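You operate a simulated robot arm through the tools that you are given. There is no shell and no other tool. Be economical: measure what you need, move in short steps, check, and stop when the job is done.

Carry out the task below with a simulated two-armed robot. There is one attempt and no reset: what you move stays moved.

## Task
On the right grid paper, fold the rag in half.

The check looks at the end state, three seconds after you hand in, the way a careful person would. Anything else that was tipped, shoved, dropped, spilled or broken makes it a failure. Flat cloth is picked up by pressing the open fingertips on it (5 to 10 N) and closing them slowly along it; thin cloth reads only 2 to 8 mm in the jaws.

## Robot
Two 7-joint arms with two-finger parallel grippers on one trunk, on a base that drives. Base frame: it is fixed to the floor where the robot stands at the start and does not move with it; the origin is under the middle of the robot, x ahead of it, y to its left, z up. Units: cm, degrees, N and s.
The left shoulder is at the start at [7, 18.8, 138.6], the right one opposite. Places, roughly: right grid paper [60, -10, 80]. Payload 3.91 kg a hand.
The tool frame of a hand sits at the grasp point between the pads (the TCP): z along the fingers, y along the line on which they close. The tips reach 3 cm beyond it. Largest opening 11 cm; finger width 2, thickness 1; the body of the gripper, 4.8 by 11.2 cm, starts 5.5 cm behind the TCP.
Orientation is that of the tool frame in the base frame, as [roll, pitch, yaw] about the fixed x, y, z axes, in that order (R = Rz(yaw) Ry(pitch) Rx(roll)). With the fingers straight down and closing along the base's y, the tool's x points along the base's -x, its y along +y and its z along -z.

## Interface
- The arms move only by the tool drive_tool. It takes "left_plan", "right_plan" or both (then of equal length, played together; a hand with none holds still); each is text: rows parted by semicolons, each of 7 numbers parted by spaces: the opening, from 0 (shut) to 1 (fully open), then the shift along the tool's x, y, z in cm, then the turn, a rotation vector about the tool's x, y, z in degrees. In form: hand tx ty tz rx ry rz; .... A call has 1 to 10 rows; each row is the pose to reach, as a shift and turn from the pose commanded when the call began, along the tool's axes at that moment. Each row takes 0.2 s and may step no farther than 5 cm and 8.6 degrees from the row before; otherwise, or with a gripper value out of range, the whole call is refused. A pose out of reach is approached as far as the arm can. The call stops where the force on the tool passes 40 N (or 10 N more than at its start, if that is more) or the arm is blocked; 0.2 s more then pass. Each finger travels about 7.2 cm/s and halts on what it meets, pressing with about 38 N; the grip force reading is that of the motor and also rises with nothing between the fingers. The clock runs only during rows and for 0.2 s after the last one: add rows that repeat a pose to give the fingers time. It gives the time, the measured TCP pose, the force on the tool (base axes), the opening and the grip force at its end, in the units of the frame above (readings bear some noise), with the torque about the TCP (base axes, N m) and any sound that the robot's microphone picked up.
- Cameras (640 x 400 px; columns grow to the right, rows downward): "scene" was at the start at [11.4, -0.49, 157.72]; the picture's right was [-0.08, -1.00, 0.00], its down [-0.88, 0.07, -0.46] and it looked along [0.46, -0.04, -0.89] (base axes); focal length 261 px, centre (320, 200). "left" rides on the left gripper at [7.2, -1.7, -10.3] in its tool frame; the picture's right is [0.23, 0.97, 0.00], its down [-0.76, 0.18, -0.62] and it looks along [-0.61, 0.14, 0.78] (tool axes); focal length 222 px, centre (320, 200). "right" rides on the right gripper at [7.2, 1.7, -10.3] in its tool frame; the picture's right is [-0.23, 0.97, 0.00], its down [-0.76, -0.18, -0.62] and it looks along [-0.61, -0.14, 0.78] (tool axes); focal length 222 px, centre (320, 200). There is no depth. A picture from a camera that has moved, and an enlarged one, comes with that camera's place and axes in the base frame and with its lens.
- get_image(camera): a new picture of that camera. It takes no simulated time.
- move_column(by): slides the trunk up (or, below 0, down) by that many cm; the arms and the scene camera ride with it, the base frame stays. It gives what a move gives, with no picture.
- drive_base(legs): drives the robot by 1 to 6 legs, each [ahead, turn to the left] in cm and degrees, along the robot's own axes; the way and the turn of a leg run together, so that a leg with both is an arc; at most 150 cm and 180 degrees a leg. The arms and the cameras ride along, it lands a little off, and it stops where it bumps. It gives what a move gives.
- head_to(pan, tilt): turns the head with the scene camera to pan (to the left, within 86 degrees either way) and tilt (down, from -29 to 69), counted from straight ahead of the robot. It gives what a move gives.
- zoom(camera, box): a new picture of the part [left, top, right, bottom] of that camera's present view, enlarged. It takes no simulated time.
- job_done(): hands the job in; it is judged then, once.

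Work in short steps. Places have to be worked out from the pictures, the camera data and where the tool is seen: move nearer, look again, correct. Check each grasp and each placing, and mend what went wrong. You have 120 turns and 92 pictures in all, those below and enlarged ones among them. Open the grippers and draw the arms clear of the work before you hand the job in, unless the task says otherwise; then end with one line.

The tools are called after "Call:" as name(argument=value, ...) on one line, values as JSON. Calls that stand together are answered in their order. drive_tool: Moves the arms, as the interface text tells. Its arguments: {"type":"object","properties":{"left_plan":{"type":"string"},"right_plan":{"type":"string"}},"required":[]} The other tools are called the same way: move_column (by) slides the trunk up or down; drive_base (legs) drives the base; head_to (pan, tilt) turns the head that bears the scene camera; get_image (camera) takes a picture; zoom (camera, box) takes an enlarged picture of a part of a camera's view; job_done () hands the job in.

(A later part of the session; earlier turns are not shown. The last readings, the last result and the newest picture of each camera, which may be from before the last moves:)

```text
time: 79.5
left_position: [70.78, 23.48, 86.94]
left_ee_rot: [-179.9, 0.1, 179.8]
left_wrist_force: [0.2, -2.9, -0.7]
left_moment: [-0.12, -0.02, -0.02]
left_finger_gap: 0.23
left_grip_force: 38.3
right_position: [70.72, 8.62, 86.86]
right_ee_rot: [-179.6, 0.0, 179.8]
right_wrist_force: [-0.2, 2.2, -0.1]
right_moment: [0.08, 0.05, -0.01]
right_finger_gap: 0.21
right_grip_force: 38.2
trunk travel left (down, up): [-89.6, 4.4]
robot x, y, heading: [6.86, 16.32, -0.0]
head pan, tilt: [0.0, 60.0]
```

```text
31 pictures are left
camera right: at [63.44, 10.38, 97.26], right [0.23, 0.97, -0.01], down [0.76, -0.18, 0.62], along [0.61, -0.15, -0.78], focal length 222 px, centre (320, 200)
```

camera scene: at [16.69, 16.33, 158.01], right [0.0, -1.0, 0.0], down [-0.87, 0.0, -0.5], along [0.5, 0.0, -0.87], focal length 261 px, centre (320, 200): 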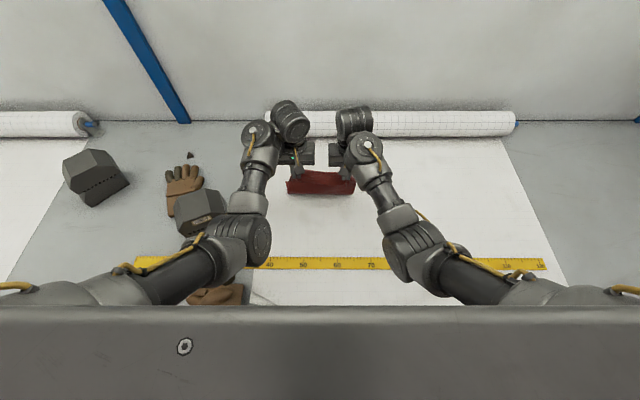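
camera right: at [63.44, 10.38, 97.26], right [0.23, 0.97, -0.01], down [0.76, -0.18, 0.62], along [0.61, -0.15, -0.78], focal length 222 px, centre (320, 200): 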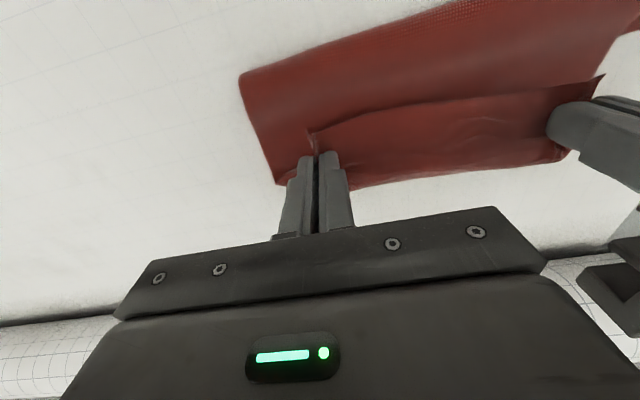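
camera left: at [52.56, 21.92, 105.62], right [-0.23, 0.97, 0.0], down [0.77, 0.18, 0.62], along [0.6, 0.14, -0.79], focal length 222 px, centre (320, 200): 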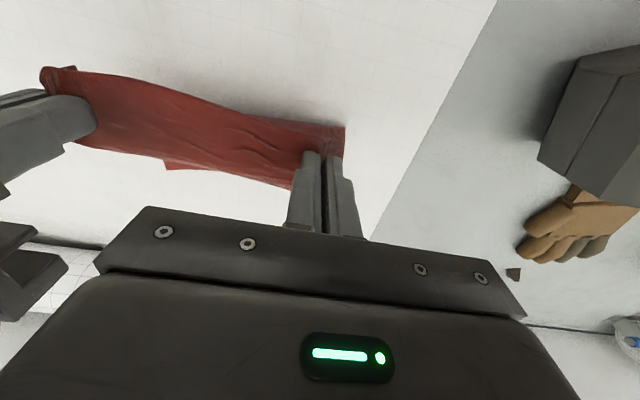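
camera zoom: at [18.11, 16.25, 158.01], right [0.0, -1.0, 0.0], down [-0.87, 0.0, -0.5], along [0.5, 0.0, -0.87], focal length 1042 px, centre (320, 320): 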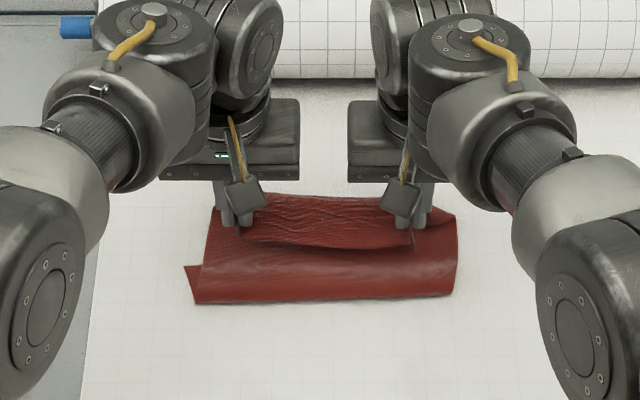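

The lower-left corner looks odd (x about 67.6). I lay the edge down here, release, and back away to see the real state.

Call:
drive_tool(left_plan="0 -0.2 0 1 0 0 0; 0 -0.3 0 2 0 0 0; 0 -0.3 0 2 0 0 0; 0.1 -0.3 0 2 0 0 0; 0.2 -0.3 0 2 0 0 0; 0.2 -0.3 0 1 0 0 0; 0.2 -0.3 0 -2 0 0 0; 0.2 -0.3 0 -6 0 0 0; 0.2 -0.3 0 -10 0 0 0", right_plan="0 -0.2 0 1 0 0 0; 0 -0.3 0 2 0 0 0; 0 -0.3 0 2 0 0 0; 0.1 -0.3 0 2 0 0 0; 0.2 -0.3 0 2 0 0 0; 0.2 -0.3 0 1 0 0 0; 0.2 -0.3 0 -2 0 0 0; 0.2 -0.3 0 -6 0 0 0; 0.2 -0.3 0 -10 0 0 0")

Call:
drive_base(legs=[[-22, 0]])

Call:
zoom(camera="scene", box=[240, 60, 400, 200])

```text
time: 81.5
left_position: [71.02, 23.5, 96.92]
left_ee_rot: [-180.0, 0.0, 179.8]
left_wrist_force: [0.1, -0.6, 0.3]
left_moment: [-0.02, -0.02, 0.0]
left_finger_gap: 2.19
left_grip_force: 0.0
left hand out of reach, approached as far as the arm can: row 1, 2, 3, 4, 5, 6
right_position: [70.95, 8.5, 96.9]
right_ee_rot: [-179.6, -0.2, 179.8]
right_wrist_force: [0.1, -0.3, -0.2]
right_moment: [-0.02, -0.01, 0.0]
right_finger_gap: 2.22
right_grip_force: 0.1
right hand out of reach, approached as far as the arm can: row 2, 3, 4, 5
trunk travel left (down, up): [-89.6, 4.4]
robot x, y, heading: [6.28, 15.73, 0.2]
head pan, tilt: [0.0, 60.0]
```

```text
time: 83.2
left_position: [49.27, 23.48, 96.8]
left_ee_rot: [-179.9, -0.1, 179.9]
left_wrist_force: [0.3, -0.4, -0.3]
left_moment: [-0.02, -0.02, 0.01]
left_finger_gap: 2.2
left_grip_force: 0.1
right_position: [49.2, 8.39, 96.77]
right_ee_rot: [-179.6, -0.2, 179.9]
right_wrist_force: [0.2, -0.6, -1.0]
right_moment: [0.0, 0.01, 0.0]
right_finger_gap: 2.21
right_grip_force: 0.1
trunk travel left (down, up): [-89.6, 4.4]
robot x, y, heading: [-15.5, 15.97, 0.1]
head pan, tilt: [0.0, 60.0]
```

```text
2.86 times, centred on (320, 130) of scene
camera zoom: at [-3.53, 16.2, 157.98], right [0.0, -1.0, 0.0], down [-0.87, 0.0, -0.5], along [0.5, 0.0, -0.87], focal length 745 px, centre (320, 400)
```

zoom: 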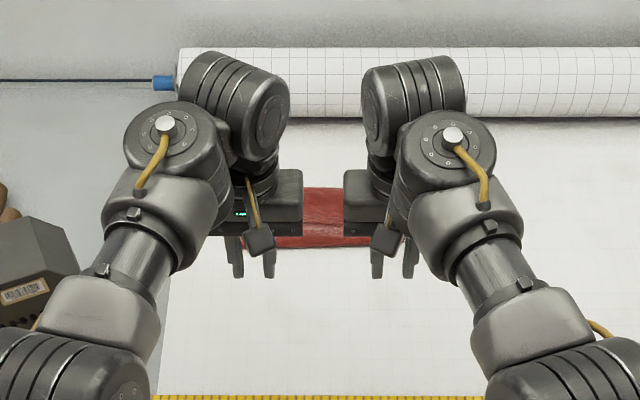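

The hands block the view; I back off another 12 cm.

Call:
drive_base(legs=[[-13, 0]])

Call:
zoom(camera="scene", box=[260, 60, 380, 140])

```text
time: 84.4
left_position: [36.13, 23.46, 96.78]
left_ee_rot: [-179.9, 0.1, 179.9]
left_wrist_force: [-0.3, -1.1, -0.4]
left_moment: [0.01, -0.02, -0.01]
left_finger_gap: 2.21
left_grip_force: 0.1
right_position: [36.29, 8.39, 96.79]
right_ee_rot: [-179.6, -0.1, 179.8]
right_wrist_force: [-0.4, -0.5, -0.4]
right_moment: [0.04, -0.02, -0.02]
right_finger_gap: 2.2
right_grip_force: 0.1
trunk travel left (down, up): [-89.6, 4.4]
robot x, y, heading: [-28.48, 15.98, 0.2]
head pan, tilt: [0.0, 60.0]
```

```text
5.00 times, centred on (320, 100) of scene
camera zoom: at [-16.68, 16.16, 158.0], right [0.0, -1.0, 0.0], down [-0.87, 0.0, -0.5], along [0.5, 0.0, -0.87], focal length 1303 px, centre (320, 700)
```

zoom: 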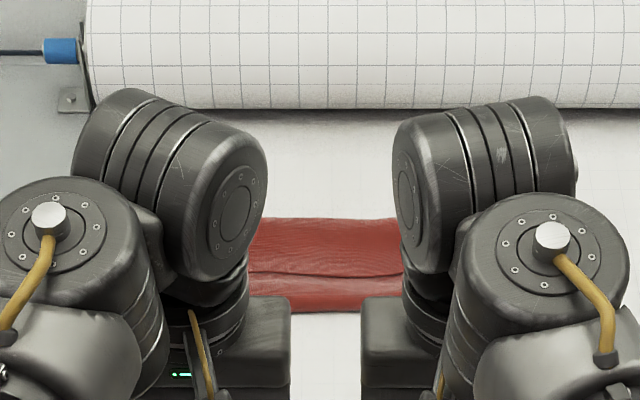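

I spread the hands sideways to clear the view.

Call:
drive_tool(left_plan="0.3 0 2 0 0 0 0; 0.3 0 4 0 0 0 0; 0.3 0 6 0 0 0 0; 0.3 0 8 0 0 0 0; 0.3 0 10 0 0 0 0; 0.3 0 12 0 0 0 0", right_plan="0.3 0 -2 0 0 0 0; 0.3 0 -4 0 0 0 0; 0.3 0 -6 0 0 0 0; 0.3 0 -8 0 0 0 0; 0.3 0 -10 0 0 0 0; 0.3 0 -12 0 0 0 0")

Call:
zoom(camera="scene", box=[260, 60, 380, 140])

```text
time: 85.8
left_position: [36.17, 35.44, 96.78]
left_ee_rot: [-179.9, -0.1, 179.9]
left_wrist_force: [0.3, 0.5, -0.2]
left_moment: [0.02, -0.01, 0.01]
left_finger_gap: 3.3
left_grip_force: 0.1
right_position: [36.16, -3.57, 96.98]
right_ee_rot: [-179.6, 0.0, 179.8]
right_wrist_force: [-1.0, -0.5, 0.3]
right_moment: [0.02, 0.02, 0.0]
right_finger_gap: 3.33
right_grip_force: 0.0
trunk travel left (down, up): [-89.6, 4.4]
robot x, y, heading: [-28.57, 15.96, 0.2]
head pan, tilt: [0.0, 60.0]
```

```text
5.00 times, centred on (320, 100) of scene
camera zoom: at [-16.8, 16.17, 158.01], right [0.0, -1.0, 0.0], down [-0.87, 0.0, -0.5], along [0.5, 0.0, -0.87], focal length 1303 px, centre (320, 700)
```

zoom: 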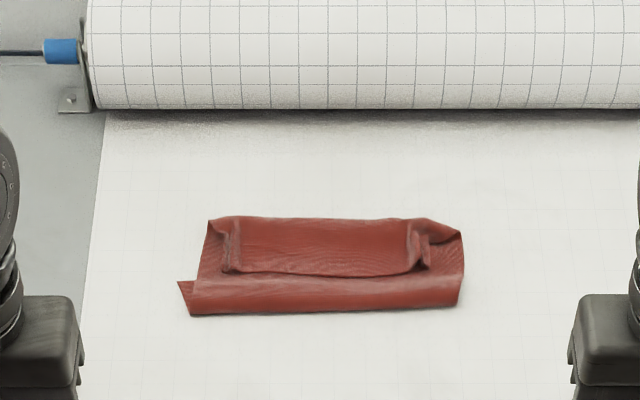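

Now I see it clearly: the gripped edge flopped back into an S-fold. I'll unfold and do it better: fold the far edge toward the robot, so that the hands can tilt along with the cloth and stay within reach. First I go back to regrip the standing rucks and unfold.

Call:
drive_tool(left_plan="0.3 0 -2 0 0 0 0; 0.3 0 -4 0 0 0 0; 0.3 0 -6 0 0 0 0; 0.3 0 -8 0 0 0 0; 0.3 0 -10 0 0 0 0; 0.3 0 -11.9 0 0 0 0; 0.3 0 -11.9 0 0 0 0", right_plan="0.3 0 2 0 0 0 0; 0.3 0 4 0 0 0 0; 0.3 0 6 0 0 0 0; 0.3 0 8 0 0 0 0; 0.3 0 10 0 0 0 0; 0.3 0 11.8 0 0 0 0; 0.3 0 11.8 0 0 0 0")

Call:
drive_base(legs=[[34.2, 0]])

Call:
get_image(camera="left")

```text
time: 87.4
left_position: [36.18, 23.54, 96.73]
left_ee_rot: [-179.9, -0.1, 179.9]
left_wrist_force: [0.4, -0.1, -0.1]
left_moment: [0.03, -0.02, -0.02]
left_finger_gap: 3.3
left_grip_force: 0.0
right_position: [36.17, 8.19, 96.86]
right_ee_rot: [-179.6, -0.1, 179.8]
right_wrist_force: [0.5, 0.1, 0.3]
right_moment: [0.02, -0.04, -0.01]
right_finger_gap: 3.32
right_grip_force: 0.1
trunk travel left (down, up): [-89.6, 4.4]
robot x, y, heading: [-28.35, 16.48, 0.1]
head pan, tilt: [0.0, 60.0]
```

```text
time: 89.7
left_position: [70.51, 23.44, 96.81]
left_ee_rot: [-179.9, 0.0, 179.7]
left_wrist_force: [0.1, 0.0, 0.0]
left_moment: [0.01, -0.02, 0.02]
left_finger_gap: 3.32
left_grip_force: 0.0
right_position: [70.54, 8.07, 96.93]
right_ee_rot: [-179.6, 0.0, 179.6]
right_wrist_force: [-0.7, 0.0, 0.5]
right_moment: [-0.01, 0.01, 0.01]
right_finger_gap: 3.31
right_grip_force: 0.0
trunk travel left (down, up): [-89.6, 4.4]
robot x, y, heading: [5.69, 16.1, -0.2]
head pan, tilt: [0.0, 60.0]
```

```text
27 pictures are left
camera left: at [63.19, 21.7, 107.12], right [-0.22, 0.97, 0.0], down [0.76, 0.17, 0.62], along [0.61, 0.14, -0.78], focal length 222 px, centre (320, 200)
```

left: 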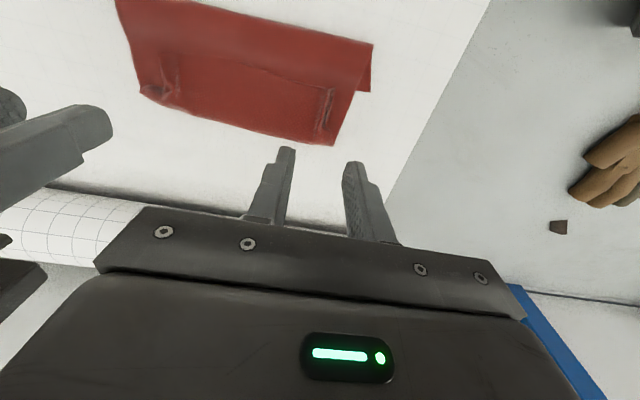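

The rucks are at (70.2, 23.8) and (70.7, 8.3). I descend over them and close.

Call:
drive_tool(left_plan="0.3 0 0.2 2.5 0 0 0; 0.3 0 0.3 5 0 0 0; 0.3 0 0.3 7.5 0 0 0; 0.3 0 0.3 9.5 0 0 0; 0.3 0 0.3 11 0 0 0; 0.3 0 0.3 11.8 0 0 0; 0.2 0 0.3 11.8 0 0 0; 0.1 0 0.3 11.8 0 0 0; 0 0 0.3 11.8 0 0 0; 0 0 0.3 11.8 0 0 0", right_plan="0.3 0 0.1 2.5 0 0 0; 0.3 0 0.2 5 0 0 0; 0.3 0 0.2 7.5 0 0 0; 0.3 0 0.2 9.5 0 0 0; 0.3 0 0.2 11 0 0 0; 0.3 0 0.2 11.8 0 0 0; 0.2 0 0.2 11.8 0 0 0; 0.1 0 0.2 11.8 0 0 0; 0 0 0.2 11.8 0 0 0; 0 0 0.2 11.8 0 0 0")

```text
time: 91.9
left_position: [69.83, 23.81, 85.46]
left_ee_rot: [180.0, 0.0, 179.7]
left_wrist_force: [0.7, 0.1, -0.3]
left_moment: [0.02, -0.01, -0.01]
left_finger_gap: 0.0
left_grip_force: 38.0
left hand out of reach, approached as far as the arm can: row 5, 6, 7, 8, 9, 10
right_position: [70.11, 7.96, 85.41]
right_ee_rot: [-179.5, 0.0, 179.7]
right_wrist_force: [0.6, -0.5, -0.6]
right_moment: [0.02, 0.02, 0.01]
right_finger_gap: 0.21
right_grip_force: 38.1
right hand out of reach, approached as far as the arm can: row 6, 7, 8, 9, 10
trunk travel left (down, up): [-89.6, 4.4]
robot x, y, heading: [6.0, 16.02, 0.1]
head pan, tilt: [0.0, 60.0]
```

The right grips, the left missed. I reopen the left and try slightly nearer and lower.

Call:
drive_tool(left_plan="0.2 0 0 -0.5 0 0 0; 0.3 0.4 0 -0.5 0 0 0; 0.3 0.9 0.1 -0.3 0 0 0; 0.3 1 0.1 0.3 0 0 0; 0.3 1 0.1 0.6 0 0 0; 0.3 1 0.1 0.8 0 0 0; 0.3 1 0.1 0.8 0 0 0")

Call:
get_image(camera="left")

```text
time: 93.5
left_position: [68.83, 23.97, 84.62]
left_ee_rot: [-179.9, 0.0, 179.7]
left_wrist_force: [-0.8, -0.4, -1.1]
left_moment: [-0.01, -0.07, 0.0]
left_finger_gap: 3.33
left_grip_force: 0.1
right_position: [70.03, 8.07, 85.53]
right_ee_rot: [-179.6, 0.0, 179.6]
right_wrist_force: [0.6, 0.0, -0.1]
right_moment: [0.04, 0.01, 0.05]
right_finger_gap: 0.2
right_grip_force: 37.6
trunk travel left (down, up): [-89.6, 4.4]
robot x, y, heading: [5.82, 15.88, -0.3]
head pan, tilt: [0.0, 60.0]
```

```text
26 pictures are left
camera left: at [61.45, 22.25, 94.94], right [-0.22, 0.97, 0.0], down [0.76, 0.17, 0.62], along [0.61, 0.14, -0.78], focal length 222 px, centre (320, 200)
```

left: 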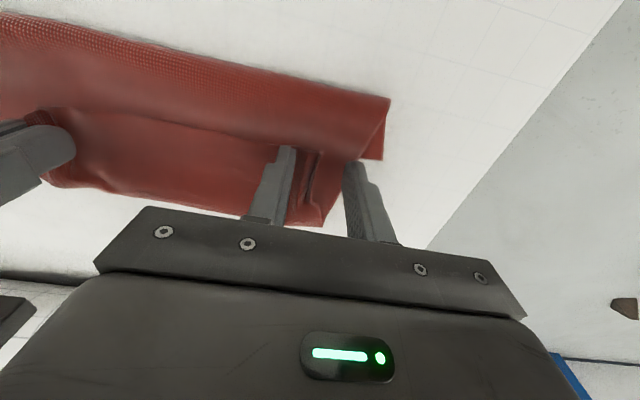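

The ruck is between the left fingers and there is no contact yet. I go 0.4 cm lower and close slowly.

Call:
drive_tool(left_plan="0.3 0 -0.3 0.3 0 0 0; 0.3 0 -0.3 0.5 0 0 0; 0.24 0 -0.3 0.5 0 0 0; 0.18 0 -0.3 0.5 0 0 0; 0.12 0 -0.3 0.5 0 0 0; 0.06 0 -0.3 0.5 0 0 0; 0 0 -0.3 0.5 0 0 0; 0 0 -0.3 0.5 0 0 0")

```text
time: 95.3
left_position: [68.61, 23.61, 84.27]
left_ee_rot: [-179.9, 0.2, 179.7]
left_wrist_force: [0.8, -4.3, 16.0]
left_moment: [-0.2, 0.04, -0.02]
left_finger_gap: 0.28
left_grip_force: 37.6
right_position: [69.97, 8.06, 85.58]
right_ee_rot: [-179.6, 0.2, 179.6]
right_wrist_force: [-0.9, 3.0, 0.7]
right_moment: [0.16, -0.02, 0.08]
right_finger_gap: 0.22
right_grip_force: 37.1
trunk travel left (down, up): [-89.6, 4.4]
robot x, y, heading: [5.67, 16.2, 0.0]
head pan, tilt: [0.0, 60.0]
```

Both grip. I lift 9 cm and drive back 10 cm to unroll.

Call:
drive_tool(left_plan="0 0 0 -1 0 0 0; 0 0 0 -2.2 0 0 0; 0 0 0 -3.4 0 0 0; 0 0 0 -4.6 0 0 0; 0 0 0 -5.8 0 0 0; 0 0 0 -7 0 0 0; 0 0 0 -8.2 0 0 0; 0 0 0 -9.2 0 0 0", right_plan="0 0 0 -0.5 0 0 0; 0 0 0 -1.5 0 0 0; 0 0 0 -2.5 0 0 0; 0 0 0 -3.5 0 0 0; 0 0 0 -4.5 0 0 0; 0 0 0 -5.7 0 0 0; 0 0 0 -6.9 0 0 0; 0 0 0 -8 0 0 0")

Call:
drive_base(legs=[[-10, 0]])

Call:
get_image(camera="left")

```text
time: 97.1
left_position: [68.58, 23.73, 93.46]
left_ee_rot: [-179.9, 0.0, 179.6]
left_wrist_force: [0.6, -2.9, -0.5]
left_moment: [-0.1, -0.01, 0.02]
left_finger_gap: 0.35
left_grip_force: 38.7
right_position: [70.07, 8.13, 93.42]
right_ee_rot: [-179.6, 0.0, 179.7]
right_wrist_force: [-1.4, 2.8, 0.3]
right_moment: [0.13, -0.01, 0.0]
right_finger_gap: 0.24
right_grip_force: 37.8
trunk travel left (down, up): [-89.6, 4.4]
robot x, y, heading: [6.29, 15.92, -0.2]
head pan, tilt: [0.0, 60.0]
```

```text
time: 98.2
left_position: [59.22, 23.66, 93.07]
left_ee_rot: [-180.0, -0.3, 179.7]
left_wrist_force: [0.0, -3.3, -0.3]
left_moment: [-0.1, 0.03, 0.04]
left_finger_gap: 0.34
left_grip_force: 37.4
right_position: [60.81, 8.25, 92.92]
right_ee_rot: [-179.5, -0.4, 179.8]
right_wrist_force: [1.1, 2.8, -0.4]
right_moment: [0.12, 0.04, 0.02]
right_finger_gap: 0.24
right_grip_force: 38.5
trunk travel left (down, up): [-89.6, 4.4]
robot x, y, heading: [-4.04, 16.16, -0.0]
head pan, tilt: [0.0, 60.0]
```

```text
25 pictures are left
camera left: at [51.92, 22.06, 103.42], right [-0.22, 0.97, 0.0], down [0.77, 0.18, 0.62], along [0.6, 0.14, -0.79], focal length 222 px, centre (320, 200)
```

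left: 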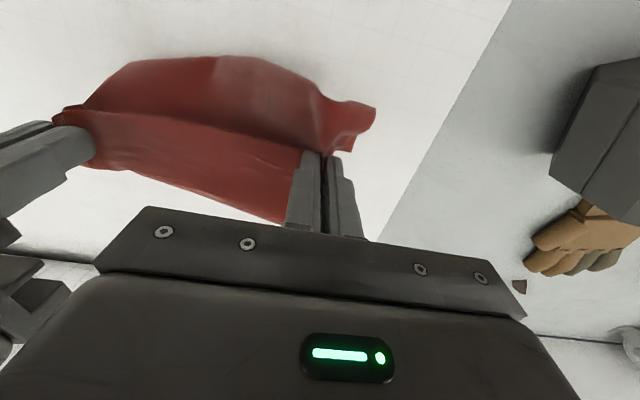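

I keep going back and lower, to lay the near edge down at about x = 49.

Call:
drive_base(legs=[[-6, 0]])

Call:
drive_tool(left_plan="0 0 0 1.2 0 0 0; 0 0 0 2.4 0 0 0; 0 0 0 3.6 0 0 0; 0 0 0 4.8 0 0 0; 0 0 0 6 0 0 0; 0 0 0 7 0 0 0", right_plan="0 0 0 1.2 0 0 0; 0 0 0 2.4 0 0 0; 0 0 0 3.6 0 0 0; 0 0 0 4.8 0 0 0; 0 0 0 6 0 0 0; 0 0 0 7 0 0 0")

Call:
drive_base(legs=[[-5, 0]])

Call:
get_image(camera="left")

Call:
zoom(camera="scene", box=[250, 100, 390, 220])

```text
time: 99.2
left_position: [52.9, 23.59, 93.28]
left_ee_rot: [-179.9, -0.1, 179.7]
left_wrist_force: [0.5, -2.6, -1.1]
left_moment: [-0.06, 0.04, -0.04]
left_finger_gap: 0.34
left_grip_force: 38.2
right_position: [54.56, 8.13, 93.22]
right_ee_rot: [-179.7, -0.1, 179.5]
right_wrist_force: [-0.2, 3.1, 0.2]
right_moment: [0.11, 0.05, 0.01]
right_finger_gap: 0.24
right_grip_force: 38.2
trunk travel left (down, up): [-89.6, 4.4]
robot x, y, heading: [-9.66, 16.15, -0.0]
head pan, tilt: [0.0, 60.0]
```

```text
time: 100.6
left_position: [52.62, 23.5, 86.52]
left_ee_rot: [-179.9, 0.2, 179.7]
left_wrist_force: [0.9, -3.5, -1.0]
left_moment: [-0.1, -0.03, 0.01]
left_finger_gap: 0.3
left_grip_force: 37.8
right_position: [54.28, 8.02, 86.45]
right_ee_rot: [-179.6, 0.2, 179.8]
right_wrist_force: [-0.9, 2.9, -0.5]
right_moment: [0.14, 0.0, 0.01]
right_finger_gap: 0.21
right_grip_force: 38.1
trunk travel left (down, up): [-89.6, 4.4]
robot x, y, heading: [-9.87, 16.18, -0.0]
head pan, tilt: [0.0, 60.0]
```

```text
time: 101.5
left_position: [48.18, 23.78, 86.05]
left_ee_rot: [-179.9, -0.3, 179.8]
left_wrist_force: [1.5, -3.6, -0.4]
left_moment: [-0.11, 0.06, 0.01]
left_finger_gap: 0.33
left_grip_force: 38.0
right_position: [49.81, 8.05, 86.0]
right_ee_rot: [-179.7, -0.3, 179.8]
right_wrist_force: [0.1, 4.0, 0.0]
right_moment: [0.15, 0.05, 0.02]
right_finger_gap: 0.25
right_grip_force: 37.6
trunk travel left (down, up): [-89.6, 4.4]
robot x, y, heading: [-14.99, 15.66, -0.2]
head pan, tilt: [0.0, 60.0]
```

```text
24 pictures are left
camera left: at [40.98, 22.04, 96.39], right [-0.22, 0.97, 0.0], down [0.77, 0.18, 0.62], along [0.6, 0.14, -0.79], focal length 222 px, centre (320, 200)
```

left: 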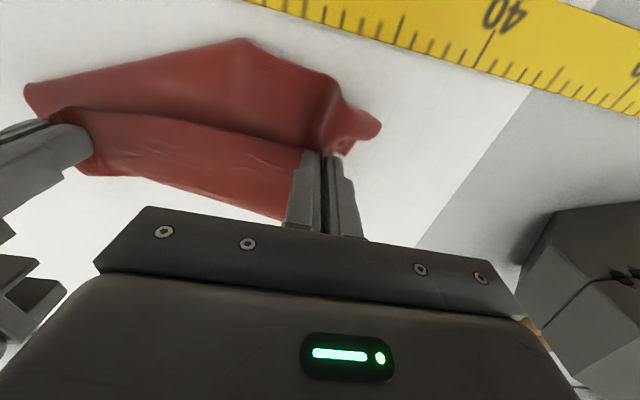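

```text
3.33 times, centred on (320, 160) of scene
camera zoom: at [-2.17, 16.17, 157.96], right [0.0, -1.0, 0.0], down [-0.87, 0.0, -0.49], along [0.49, 0.0, -0.87], focal length 869 px, centre (320, 333)
```

zoom: 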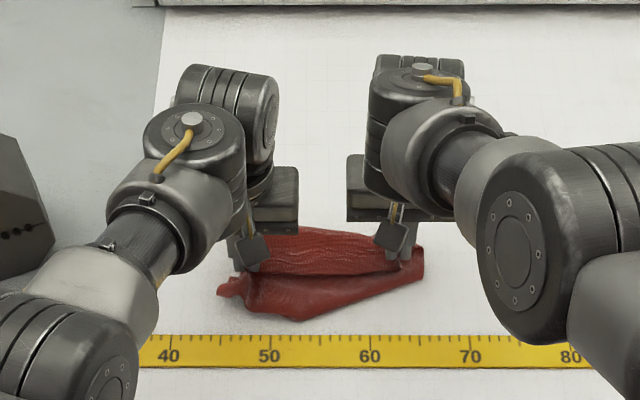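

The whole bundle came along: I gripped more than one layer. I release here, lift, spread the hands and look at it.

Call:
drive_tool(left_plan="0 0 0 1 0 0 0; 0.1 0 0 1.2 0 0 0; 0.2 0 0 1.2 0 0 0; 0.25 0 0 0 0 0 0; 0.25 0 0 -3 0 0 0; 0.25 0 0 -7 0 0 0; 0.25 0 2 -11 0 0 0; 0.25 0 6 -11 0 0 0; 0.25 0 10 -11 0 0 0; 0.25 0 14 -11 0 0 0", right_plan="0 0 0 1 0 0 0; 0.1 0 0 1.2 0 0 0; 0.2 0 0 1.2 0 0 0; 0.25 0 0 0 0 0 0; 0.25 0 0 -3 0 0 0; 0.25 0 0 -7 0 0 0; 0.25 0 -2 -11 0 0 0; 0.25 0 -6 -11 0 0 0; 0.25 0 -10 -11 0 0 0; 0.25 0 -14 -11 0 0 0")

Call:
zoom(camera="scene", box=[250, 100, 390, 220])

```text
time: 103.6
left_position: [47.79, 34.05, 97.27]
left_ee_rot: [-179.8, 0.5, -179.4]
left_wrist_force: [5.3, -2.4, -11.1]
left_moment: [0.24, -0.21, 0.12]
left_finger_gap: 2.75
left_grip_force: 0.0
right_position: [48.93, -2.42, 97.82]
right_ee_rot: [-179.5, 0.2, 179.7]
right_wrist_force: [-0.1, -0.1, 0.2]
right_moment: [0.04, 0.02, -0.03]
right_finger_gap: 2.75
right_grip_force: 0.1
trunk travel left (down, up): [-89.6, 4.4]
robot x, y, heading: [-14.97, 15.92, -0.1]
head pan, tilt: [0.0, 60.0]
stopped in row 10 (left hand): the force on the tool passed its limit (the readings are from after the stop); the commanded pose is now the measured one
```

```text
3.33 times, centred on (320, 160) of scene
camera zoom: at [-3.35, 16.15, 158.01], right [0.0, -1.0, 0.0], down [-0.87, 0.0, -0.5], along [0.5, 0.0, -0.87], focal length 869 px, centre (320, 333)
```

zoom: 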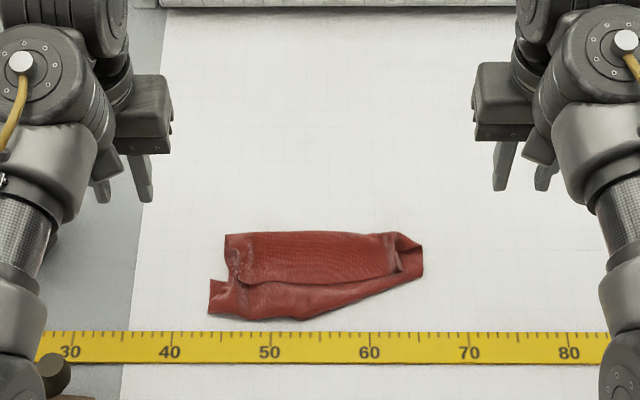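

The bundle sits at x 42-53, the top flap's edge faces the robot, and the rucks are at about (48.2, 24) and (50, 8). New plan: grip just the flap's rucks and drag that edge forward over the top, so the sheet flattens behind the hands. Then I fold it back toward the robot, which suits the grip direction. I return above the rucks.

Call:
drive_tool(left_plan="0.3 0 -2 0 0 0 0; 0.3 0 -4 0.5 0 0.2 0.2; 0.3 -0.2 -6 1.5 0 0.3 0.4; 0.3 -0.3 -8 3 0 0.5 0.6; 0.3 -0.4 -10.1 5 0 0.5 0.6; 0.3 -0.4 -10.1 7 0 0.5 0.6; 0.3 -0.4 -10.1 8 0 0.5 0.6; 0.3 -0.4 -10.1 8 0 0.5 0.6", right_plan="0.3 0 2 0 0 0 0; 0.3 -0.3 4 0.5 0 0 0; 0.3 -0.5 6 1.5 0 0 0; 0.3 -0.7 8 3 0 0 0; 0.3 -1 10.4 5 0 0 0; 0.3 -1 10.4 7 0 0 0; 0.3 -1 10.4 8.5 0 0 0; 0.3 -1 10.4 8.5 0 0 0")

Call:
get_image(camera="left")

Call:
get_image(camera="right")

```text
time: 105.4
left_position: [48.4, 24.11, 89.49]
left_ee_rot: [-179.9, 0.0, -180.0]
left_wrist_force: [-0.4, -0.7, -0.2]
left_moment: [-0.01, -0.02, 0.02]
left_finger_gap: 3.33
left_grip_force: 0.1
right_position: [49.92, 7.91, 89.22]
right_ee_rot: [-179.5, 0.1, 179.6]
right_wrist_force: [-0.1, 0.3, -0.4]
right_moment: [0.0, -0.02, 0.01]
right_finger_gap: 3.31
right_grip_force: 0.0
trunk travel left (down, up): [-89.6, 4.4]
robot x, y, heading: [-14.92, 15.96, 0.3]
head pan, tilt: [0.0, 60.0]
```

```text
21 pictures are left
camera left: at [41.14, 22.43, 99.74], right [-0.23, 0.97, 0.0], down [0.76, 0.18, 0.62], along [0.61, 0.14, -0.78], focal length 222 px, centre (320, 200)
```

left: 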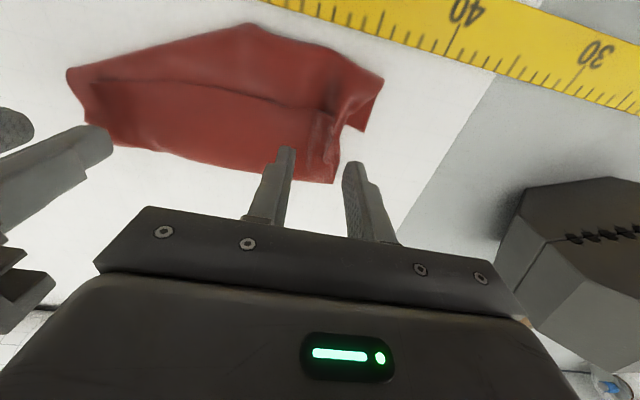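

```text
20 pictures are left
camera right: at [42.72, 9.8, 99.53], right [0.23, 0.97, -0.01], down [0.76, -0.18, 0.63], along [0.61, -0.15, -0.78], focal length 222 px, centre (320, 200)
```

right: 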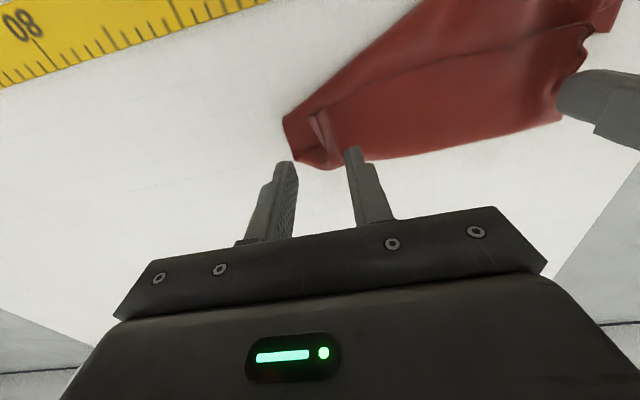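

The left ruck is at (48, 24.4) and the right at (49.2, 8), both between the fingers. I lower to light contact and close.

Call:
drive_tool(left_plan="0.3 0.2 0.2 2 0 0 0; 0.3 0.3 0.3 3.8 0 0 0; 0.3 0.3 0.3 4.7 0 0 0; 0.3 0.3 0.3 5 0 0 0; 0.24 0.3 0.3 5 0 0 0; 0.18 0.3 0.3 5 0 0 0; 0.12 0.3 0.3 5 0 0 0; 0.06 0.3 0.3 5 0 0 0; 0 0.3 0.3 5 0 0 0; 0 0.3 0.3 5 0 0 0", right_plan="0.3 0.3 0 2 0 0 0; 0.3 0.6 0 3.6 0 0 0; 0.3 0.6 0 4.2 0 0 0; 0.3 0.6 0 4.5 0 0 0; 0.24 0.6 0 4.5 0 0 0; 0.18 0.6 0 4.5 0 0 0; 0.12 0.6 0 4.5 0 0 0; 0.06 0.6 0 4.5 0 0 0; 0 0.6 0 4.5 0 0 0; 0 0.6 0 4.5 0 0 0")

```text
time: 107.6
left_position: [48.12, 24.24, 84.51]
left_ee_rot: [-179.7, 0.0, 180.0]
left_wrist_force: [0.8, -5.1, 1.2]
left_moment: [-0.15, 0.01, 0.02]
left_finger_gap: 0.29
left_grip_force: 37.4
right_position: [48.94, 7.98, 84.97]
right_ee_rot: [-179.6, 0.1, 179.7]
right_wrist_force: [-0.2, 5.0, 2.0]
right_moment: [0.19, 0.0, 0.0]
right_finger_gap: 0.17
right_grip_force: 38.3
right hand out of reach, approached as far as the arm can: row 3, 4, 5, 6, 7, 8, 9, 10
trunk travel left (down, up): [-89.6, 4.4]
robot x, y, heading: [-14.8, 15.9, -0.1]
head pan, tilt: [0.0, 60.0]
```

Both grip. I lift as high as I can to let the sheet hang and unroll.

Call:
drive_tool(left_plan="0 0 -0.3 -1.5 0 0 0; 0 0 -0.3 -3.5 0 0 0; 0 0 -0.3 -5.5 0 0 0; 0 0 -0.3 -7.5 0 0 0; 0 0 -0.3 -9.5 0 0 0; 0 0 -0.3 -11.5 0 0 0; 0 0 -0.3 -13.5 0 0 0; 0 0 -0.3 -15.5 0 0 0; 0 0 -0.3 -17 0 0 0; 0 0 -0.3 -17 0 0 0", right_plan="0 0 0.2 -1 0 0 0; 0 -0.2 0.2 -3 0 0 0; 0 -0.2 0.2 -5 0 0 0; 0 -0.2 0.2 -7 0 0 0; 0 -0.2 0.2 -9 0 0 0; 0 -0.2 0.2 -11 0 0 0; 0 -0.2 0.2 -13 0 0 0; 0 -0.2 0.2 -15 0 0 0; 0 -0.2 0.2 -16.5 0 0 0; 0 -0.2 0.2 -16.5 0 0 0")

Call:
get_image(camera="scene")

```text
time: 109.8
left_position: [48.09, 24.06, 101.37]
left_ee_rot: [-179.9, 0.0, -180.0]
left_wrist_force: [0.1, -1.7, -0.3]
left_moment: [-0.01, -0.01, -0.01]
left_finger_gap: 0.28
left_grip_force: 38.3
right_position: [49.12, 8.29, 101.4]
right_ee_rot: [-179.6, 0.0, 179.7]
right_wrist_force: [-1.1, 0.0, 0.2]
right_moment: [-0.02, -0.01, 0.06]
right_finger_gap: 0.17
right_grip_force: 37.6
trunk travel left (down, up): [-89.6, 4.4]
robot x, y, heading: [-15.18, 16.23, -0.2]
head pan, tilt: [0.0, 60.0]
```

```text
19 pictures are left
camera scene: at [-3.28, 16.17, 158.01], right [0.0, -1.0, 0.0], down [-0.87, 0.0, -0.5], along [0.5, 0.0, -0.87], focal length 261 px, centre (320, 200)
```

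scene: 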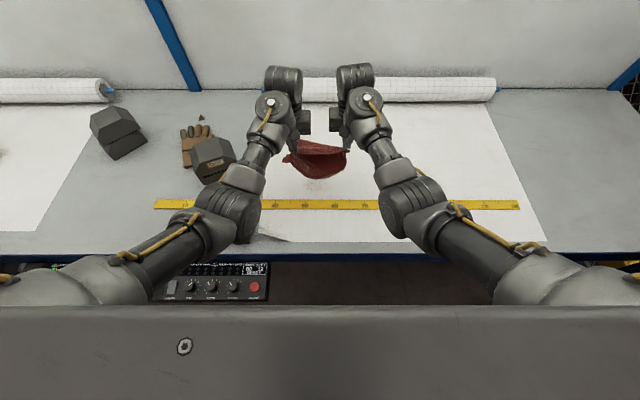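

Call:
move_column(by=4.2)

Call:
drive_tool(left_plan="0 0 0 -1.5 0 0 0; 0 0 0 -3 0 0 0; 0 0 0 -4.5 0 0 0; 0 0 0 -4.5 0 0 0", right_plan="0 0 0 -1.5 0 0 0; 0 0 0 -3 0 0 0; 0 0 0 -4.5 0 0 0; 0 0 0 -4.5 0 0 0")

Call:
zoom(camera="scene", box=[260, 90, 380, 190])

Call:
get_image(camera="right")

```text
time: 110.7
left_position: [48.14, 24.12, 105.6]
left_ee_rot: [-179.8, -0.1, -180.0]
left_wrist_force: [-0.9, -0.9, -0.1]
left_moment: [0.0, -0.01, -0.04]
left_finger_gap: 0.3
left_grip_force: 38.2
right_position: [49.18, 8.35, 105.63]
right_ee_rot: [-179.6, 0.2, 179.6]
right_wrist_force: [0.9, 1.6, 0.2]
right_moment: [0.02, 0.02, 0.01]
right_finger_gap: 0.19
right_grip_force: 38.0
trunk travel left (down, up): [-93.8, 0.2]
robot x, y, heading: [-14.76, 15.88, 0.1]
head pan, tilt: [0.0, 60.0]
```

```text
time: 111.1
left_position: [48.26, 23.99, 107.21]
left_ee_rot: [-179.8, 0.5, -179.7]
left_wrist_force: [1.0, -7.9, -3.8]
left_moment: [0.97, -0.24, 0.63]
left_finger_gap: 0.33
left_grip_force: 38.2
right_position: [48.97, 8.13, 107.31]
right_ee_rot: [-179.6, 0.2, 179.7]
right_wrist_force: [1.0, 0.9, -1.1]
right_moment: [0.02, 0.0, 0.0]
right_finger_gap: 0.15
right_grip_force: 38.4
trunk travel left (down, up): [-93.8, 0.2]
robot x, y, heading: [-15.07, 16.41, 0.1]
head pan, tilt: [0.0, 60.0]
stopped in row 2 (left hand): the force on the tool passed its limit (the readings are from after the stop); the commanded pose is now the measured one
```

```text
4.00 times, centred on (320, 140) of scene
camera zoom: at [-3.38, 16.16, 162.21], right [0.0, -1.0, 0.0], down [-0.87, 0.0, -0.5], along [0.5, 0.0, -0.87], focal length 1042 px, centre (320, 440)
```

zoom: 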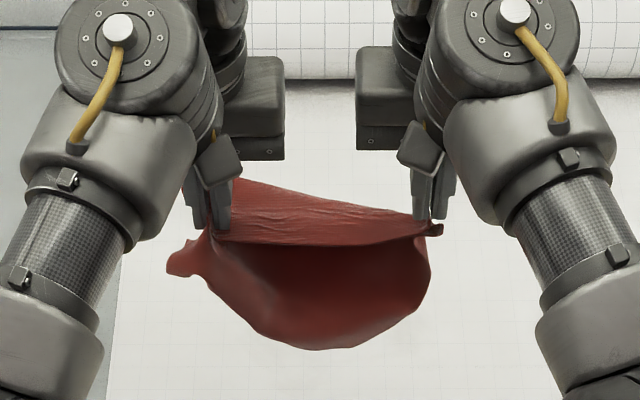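

```text
17 pictures are left
camera right: at [41.85, 10.05, 117.73], right [0.23, 0.97, -0.01], down [0.76, -0.18, 0.63], along [0.61, -0.15, -0.78], focal length 222 px, centre (320, 200)
```

right: 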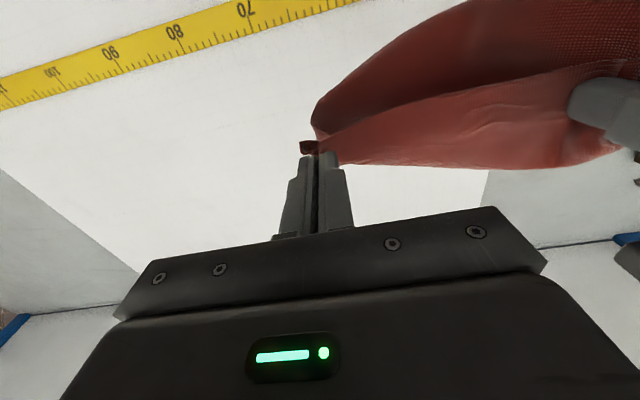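

The sheet hangs, but the left hand holds two layers. I lower it, drag a little forward, release only the left hand and lift it away, so that I can find the separate near-left corner.

Call:
drive_tool(left_plan="0 0 0 2.5 0 0 0; 0 0 0 5 0 0 0; 0 0 0 7.5 0 0 0; 0 0 0 10 0 0 0; 0 0 0 12.5 0 0 0; 0 0 0 15 0 0 0; 0 0 0 17 0 0 0; 0 0 0 18.5 0 0 0; 0 0 0 20 0 0 0", right_plan="0 0 0 2 0 0 0; 0 0 0 4 0 0 0; 0 0 0 6 0 0 0; 0 0 0 8 0 0 0; 0 0 0 10 0 0 0; 0 0 0 12 0 0 0; 0 0 0 13.5 0 0 0; 0 0 0 15 0 0 0; 0 0 0 16 0 0 0")

Call:
drive_base(legs=[[6, 0]])

Call:
drive_tool(left_plan="0.1 0 0 0.5 0 0 0; 0.25 0 0 0.5 0 0 0; 0.35 0 0 0.5 0 0 0; 0.35 0 0 -2 0 0 0; 0.35 0 0 -5 0 0 0; 0.35 0 3 -8 0 0 0; 0.35 0 6 -10 0 0 0")

Call:
zoom(camera="scene", box=[250, 90, 390, 190])

```text
time: 113.1
left_position: [47.86, 23.86, 87.58]
left_ee_rot: [-179.7, 0.6, -179.8]
left_wrist_force: [0.6, -3.6, 0.7]
left_moment: [-0.12, -0.01, 0.02]
left_finger_gap: 0.28
left_grip_force: 38.5
left hand out of reach, approached as far as the arm can: row 9
right_position: [49.14, 8.07, 91.21]
right_ee_rot: [-179.5, 0.1, 179.7]
right_wrist_force: [-0.5, 3.8, -1.7]
right_moment: [0.1, 0.03, -0.01]
right_finger_gap: 0.13
right_grip_force: 38.0
trunk travel left (down, up): [-93.8, 0.2]
robot x, y, heading: [-14.93, 16.28, -0.1]
head pan, tilt: [0.0, 60.0]
```

```text
time: 114.7
left_position: [55.82, 23.42, 88.12]
left_ee_rot: [-179.2, 2.6, -179.5]
left_wrist_force: [1.4, -0.3, -0.1]
left_moment: [0.01, 0.0, -0.01]
left_finger_gap: 0.29
left_grip_force: 37.9
right_position: [55.13, 8.25, 91.23]
right_ee_rot: [-179.6, 0.3, 179.6]
right_wrist_force: [1.2, 0.6, -0.1]
right_moment: [0.0, 0.01, -0.02]
right_finger_gap: 0.17
right_grip_force: 37.8
trunk travel left (down, up): [-93.8, 0.2]
robot x, y, heading: [-8.83, 15.61, -0.1]
head pan, tilt: [0.0, 60.0]
stopped in leg 1: the robot was blocked; the commanded pose is now the measured one
```

```text
time: 116.3
left_position: [54.76, 25.63, 95.84]
left_ee_rot: [-179.7, 2.6, -179.6]
left_wrist_force: [-0.2, 0.5, -0.5]
left_moment: [0.02, 0.02, -0.02]
left_finger_gap: 3.85
left_grip_force: 0.0
left hand out of reach, approached as far as the arm can: row 6, 7
right_position: [54.45, 8.11, 91.55]
right_ee_rot: [-179.7, 0.7, 179.7]
right_wrist_force: [0.8, 0.5, -0.2]
right_moment: [0.04, -0.02, 0.0]
right_finger_gap: 0.13
right_grip_force: 37.7
trunk travel left (down, up): [-93.8, 0.2]
robot x, y, heading: [-8.97, 15.94, -0.1]
head pan, tilt: [0.0, 60.0]
```

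```text
4.00 times, centred on (320, 140) of scene
camera zoom: at [2.86, 15.98, 162.21], right [0.0, -1.0, 0.0], down [-0.87, 0.0, -0.5], along [0.5, 0.0, -0.87], focal length 1042 px, centre (320, 440)
```

zoom: 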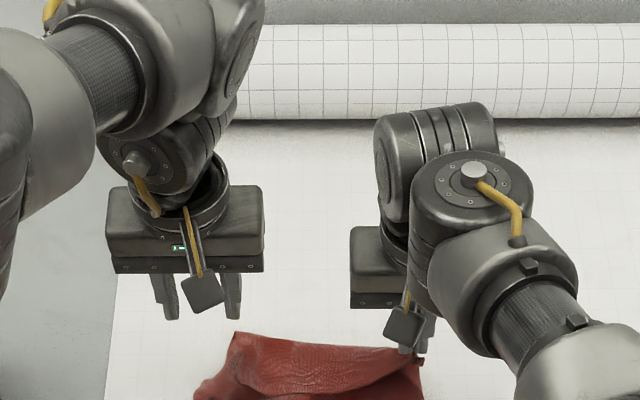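

The left arm flipped to its elbow-out branch and something blocked. I check the whole scene.

Call:
get_image(camera="scene")

```text
15 pictures are left
camera scene: at [2.86, 15.98, 162.21], right [0.0, -1.0, 0.0], down [-0.87, 0.0, -0.5], along [0.5, 0.0, -0.87], focal length 261 px, centre (320, 200)
```

scene: 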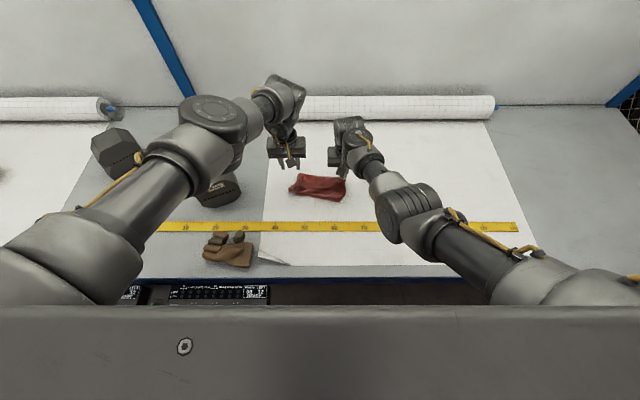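

Objects are undisturbed and the left arm is back in its freer elbow-out branch. I look at the cloth with the left hand camera.

Call:
get_image(camera="left")

```text
14 pictures are left
camera left: at [47.07, 24.0, 105.75], right [-0.23, 0.97, -0.02], down [0.73, 0.19, 0.65], along [0.64, 0.14, -0.76], focal length 222 px, centre (320, 200)
```

left: 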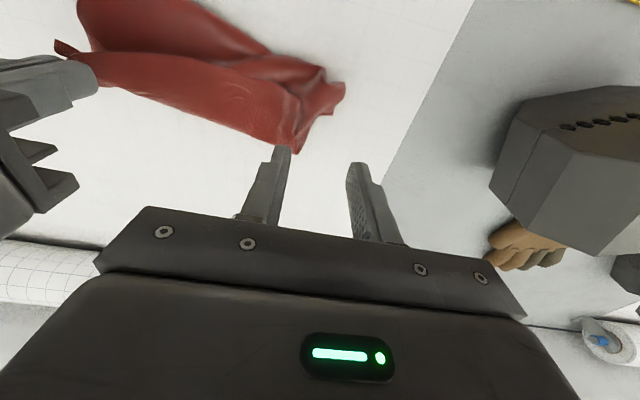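

The flap lies on top. With only the right corner held, I raise it and drive forward 14 cm to peel the flap over and stretch the cloth out.

Call:
drive_tool(left_plan="0.35 0 2 -1 0 1 0; 0.35 0 3 -2 0 2 0; 0.35 0 4 -2 0 2.6 0; 0.35 0 4 -2 0 2.6 0", right_plan="0 0 -0.5 -1.5 0 0 0; 0 0 -1 -3 0 0 0; 0 0 -1.5 -4 0 0 0; 0 0 -2 -4 0 0 0")

Call:
drive_base(legs=[[7, 0], [7, 0]])

Call:
get_image(camera="left")

```text
time: 117.3
left_position: [54.88, 29.63, 97.66]
left_ee_rot: [-179.3, 0.1, -179.6]
left_wrist_force: [-0.1, 0.3, 0.2]
left_moment: [0.01, 0.03, 0.0]
left_finger_gap: 3.84
left_grip_force: 0.0
left hand out of reach, approached as far as the arm can: row 1
right_position: [54.43, 6.46, 95.55]
right_ee_rot: [-179.6, 0.7, 179.7]
right_wrist_force: [0.5, -0.5, -0.3]
right_moment: [-0.01, -0.03, -0.02]
right_finger_gap: 0.15
right_grip_force: 38.0
trunk travel left (down, up): [-93.8, 0.2]
robot x, y, heading: [-8.93, 15.91, -0.2]
head pan, tilt: [0.0, 60.0]
```

```text
time: 119.4
left_position: [68.35, 32.76, 98.47]
left_ee_rot: [179.6, 1.2, -179.0]
left_wrist_force: [0.7, -1.1, -1.6]
left_moment: [0.07, 0.05, 0.02]
left_finger_gap: 3.83
left_grip_force: 0.1
right_position: [65.31, 6.45, 95.71]
right_ee_rot: [-179.4, 0.6, -179.8]
right_wrist_force: [0.9, -0.4, -1.6]
right_moment: [-0.04, 0.1, -0.01]
right_finger_gap: 0.18
right_grip_force: 38.1
trunk travel left (down, up): [-93.8, 0.2]
robot x, y, heading: [5.03, 15.96, 0.1]
head pan, tilt: [0.0, 60.0]
stopped in leg 2: the robot was blocked; the commanded pose is now the measured one
```

```text
13 pictures are left
camera left: at [60.89, 30.98, 108.57], right [-0.24, 0.97, 0.0], down [0.75, 0.19, 0.64], along [0.62, 0.16, -0.77], focal length 222 px, centre (320, 200)
```

left: 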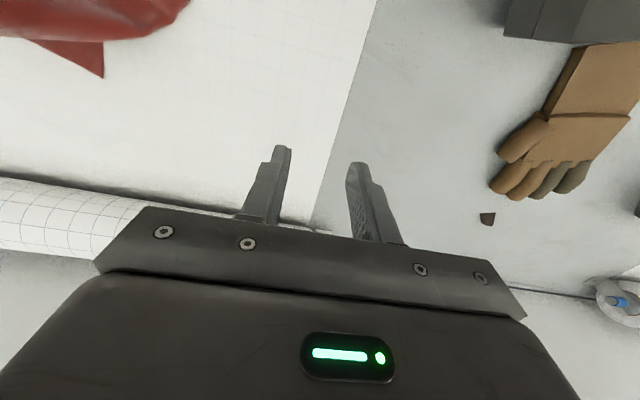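

Call:
get_image(camera="scene")

```text
12 pictures are left
camera scene: at [17.19, 16.04, 162.19], right [0.0, -1.0, 0.0], down [-0.87, 0.0, -0.5], along [0.5, 0.0, -0.87], focal length 261 px, centre (320, 200)
```

scene: 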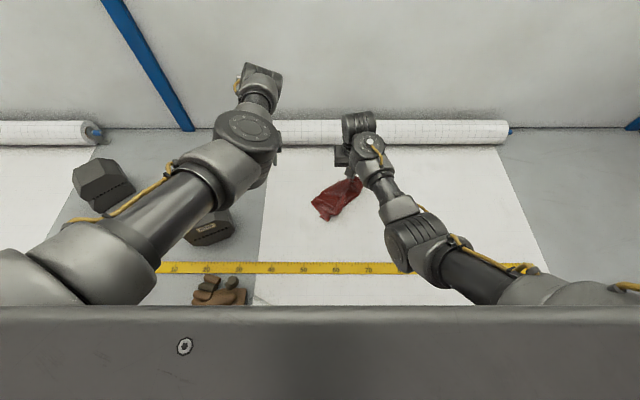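

The cloth hangs bunched from the right corner. I raise the right hand as high as it goes, so that gravity opens the S-folds.

Call:
drive_tool(right_plan="0 -1 0 -1.5 0 0 0; 0 -2 0 -3 0 0 0; 0 -3 0 -5 0 0 0; 0 -3 0 -7 0 0 0; 0 -3 0 -9 0 0 0; 0 -3 0 -11 0 0 0; 0 -3 0 -13 0 0 0; 0 -3 0 -15 0 0 0; 0 -3 0 -15 0 0 0")

Call:
zoom(camera="scene", box=[260, 120, 420, 240])

```text
time: 120.8
left_position: [68.39, 32.93, 98.21]
left_ee_rot: [179.6, 1.0, -179.3]
left_wrist_force: [0.1, 0.0, -0.4]
left_moment: [0.02, 0.02, 0.01]
left_finger_gap: 3.83
left_grip_force: 0.2
right_position: [68.49, 6.72, 105.98]
right_ee_rot: [-179.5, 1.2, 180.0]
right_wrist_force: [1.6, 9.2, -5.6]
right_moment: [-1.21, -0.26, -0.8]
right_finger_gap: 0.16
right_grip_force: 37.5
trunk travel left (down, up): [-93.8, 0.2]
robot x, y, heading: [5.21, 16.22, 0.1]
head pan, tilt: [0.0, 60.0]
stopped in row 6 (right hand): the force on the tool passed its limit (the readings are from after the stop); the commanded pose is now the measured one
```

```text
3.33 times, centred on (340, 180) of scene
camera zoom: at [17.2, 16.18, 162.18], right [0.0, -1.0, 0.0], down [-0.87, 0.0, -0.5], along [0.5, 0.0, -0.87], focal length 869 px, centre (253, 267)
```

zoom: 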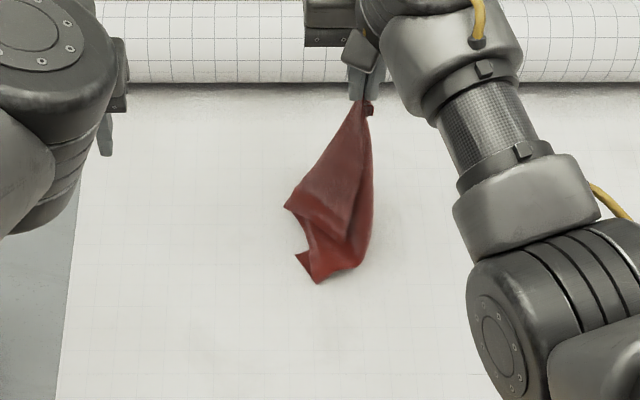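

It now hangs single from its right corner, with another corner sticking out to the left near the table. I lay the edge out along y: lower the right hand while moving it 15 cm right.

Call:
drive_tool(right_plan="0 0 -0.5 2 0 0 0; 0 0 -1.5 4 0 0 0; 0 0 -3 6 0 0 0; 0 0 -5 8 0 0 0; 0 0 -7 10 0 0 0; 0 0 -9 12 0 0 0; 0 0 -11 14 0 0 0; 0 0 -13 16 0 0 0; 0 0 -15 18 0 0 0; 0 0 -16 19 0 0 0")

Call:
zoom(camera="scene", box=[260, 120, 420, 240])

```text
time: 123.0
left_position: [68.26, 32.79, 98.24]
left_ee_rot: [179.7, 0.9, -179.3]
left_wrist_force: [-0.5, -0.2, -0.2]
left_moment: [0.01, 0.03, -0.01]
left_finger_gap: 3.85
left_grip_force: 0.0
right_position: [69.08, -9.63, 87.22]
right_ee_rot: [-179.4, 1.3, 180.0]
right_wrist_force: [-0.3, -1.3, -0.3]
right_moment: [-0.02, 0.01, 0.02]
right_finger_gap: 0.18
right_grip_force: 37.7
trunk travel left (down, up): [-93.8, 0.2]
robot x, y, heading: [5.29, 15.99, 0.0]
head pan, tilt: [0.0, 60.0]
```

```text
3.33 times, centred on (340, 180) of scene
camera zoom: at [16.99, 16.15, 162.21], right [0.0, -1.0, 0.0], down [-0.87, 0.0, -0.5], along [0.5, 0.0, -0.87], focal length 869 px, centre (253, 267)
```

zoom: 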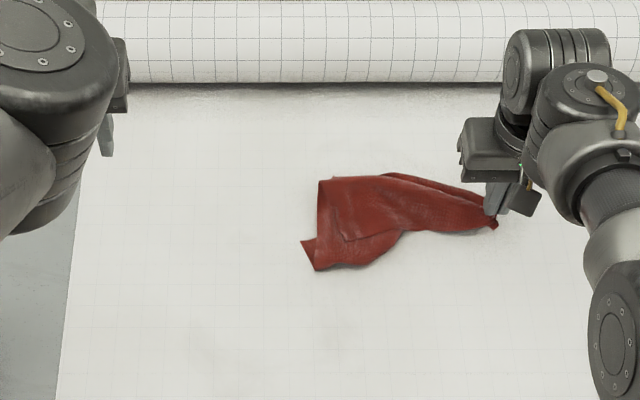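

A single corner sticks out at the lower left, about (65, 10). I bring the left hand over it and look.

Call:
drive_tool(left_plan="0.3 0.3 -2.2 0.3 0 0.2 0.1; 0.3 0.6 -4.4 0.6 0 0.4 0.2; 0.3 0.9 -6.6 1 0 0.6 0.4; 0.3 1.2 -8.8 1.5 0.1 0.9 0.6; 0.3 1.5 -11 2 0.2 0.9 0.7; 0.3 1.8 -13.2 2.6 0.3 0.9 0.7; 0.3 2.1 -15.4 3.4 0.3 0.9 0.7; 0.3 2.5 -17.6 4.4 0.3 0.9 0.7; 0.3 3 -20 5.4 0.3 0.9 0.7; 0.3 3 -21 6 0.3 0.9 0.7")

Call:
get_image(camera="left")

```text
time: 125.4
left_position: [66.19, 14.82, 91.33]
left_ee_rot: [178.1, -0.1, -178.3]
left_wrist_force: [0.6, 0.7, 0.0]
left_moment: [0.01, 0.03, -0.01]
left_finger_gap: 3.31
left_grip_force: 0.1
right_position: [68.86, -9.6, 87.19]
right_ee_rot: [-179.6, 1.2, -180.0]
right_wrist_force: [0.5, 0.0, -0.4]
right_moment: [-0.01, -0.04, 0.03]
right_finger_gap: 0.18
right_grip_force: 38.2
trunk travel left (down, up): [-93.8, 0.2]
robot x, y, heading: [5.15, 16.05, 0.2]
head pan, tilt: [0.0, 60.0]
stopped in row 10 (left hand): the arm was blocked; the commanded pose is now the measured one
```

```text
9 pictures are left
camera left: at [58.89, 12.63, 101.42], right [-0.25, 0.97, 0.03], down [0.76, 0.18, 0.63], along [0.6, 0.18, -0.78], focal length 222 px, centre (320, 200)
```

left: 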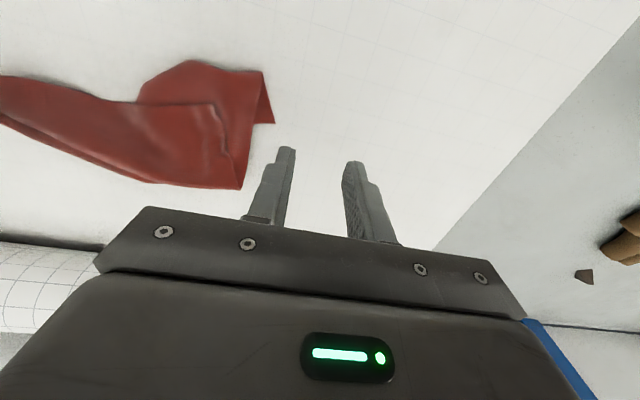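

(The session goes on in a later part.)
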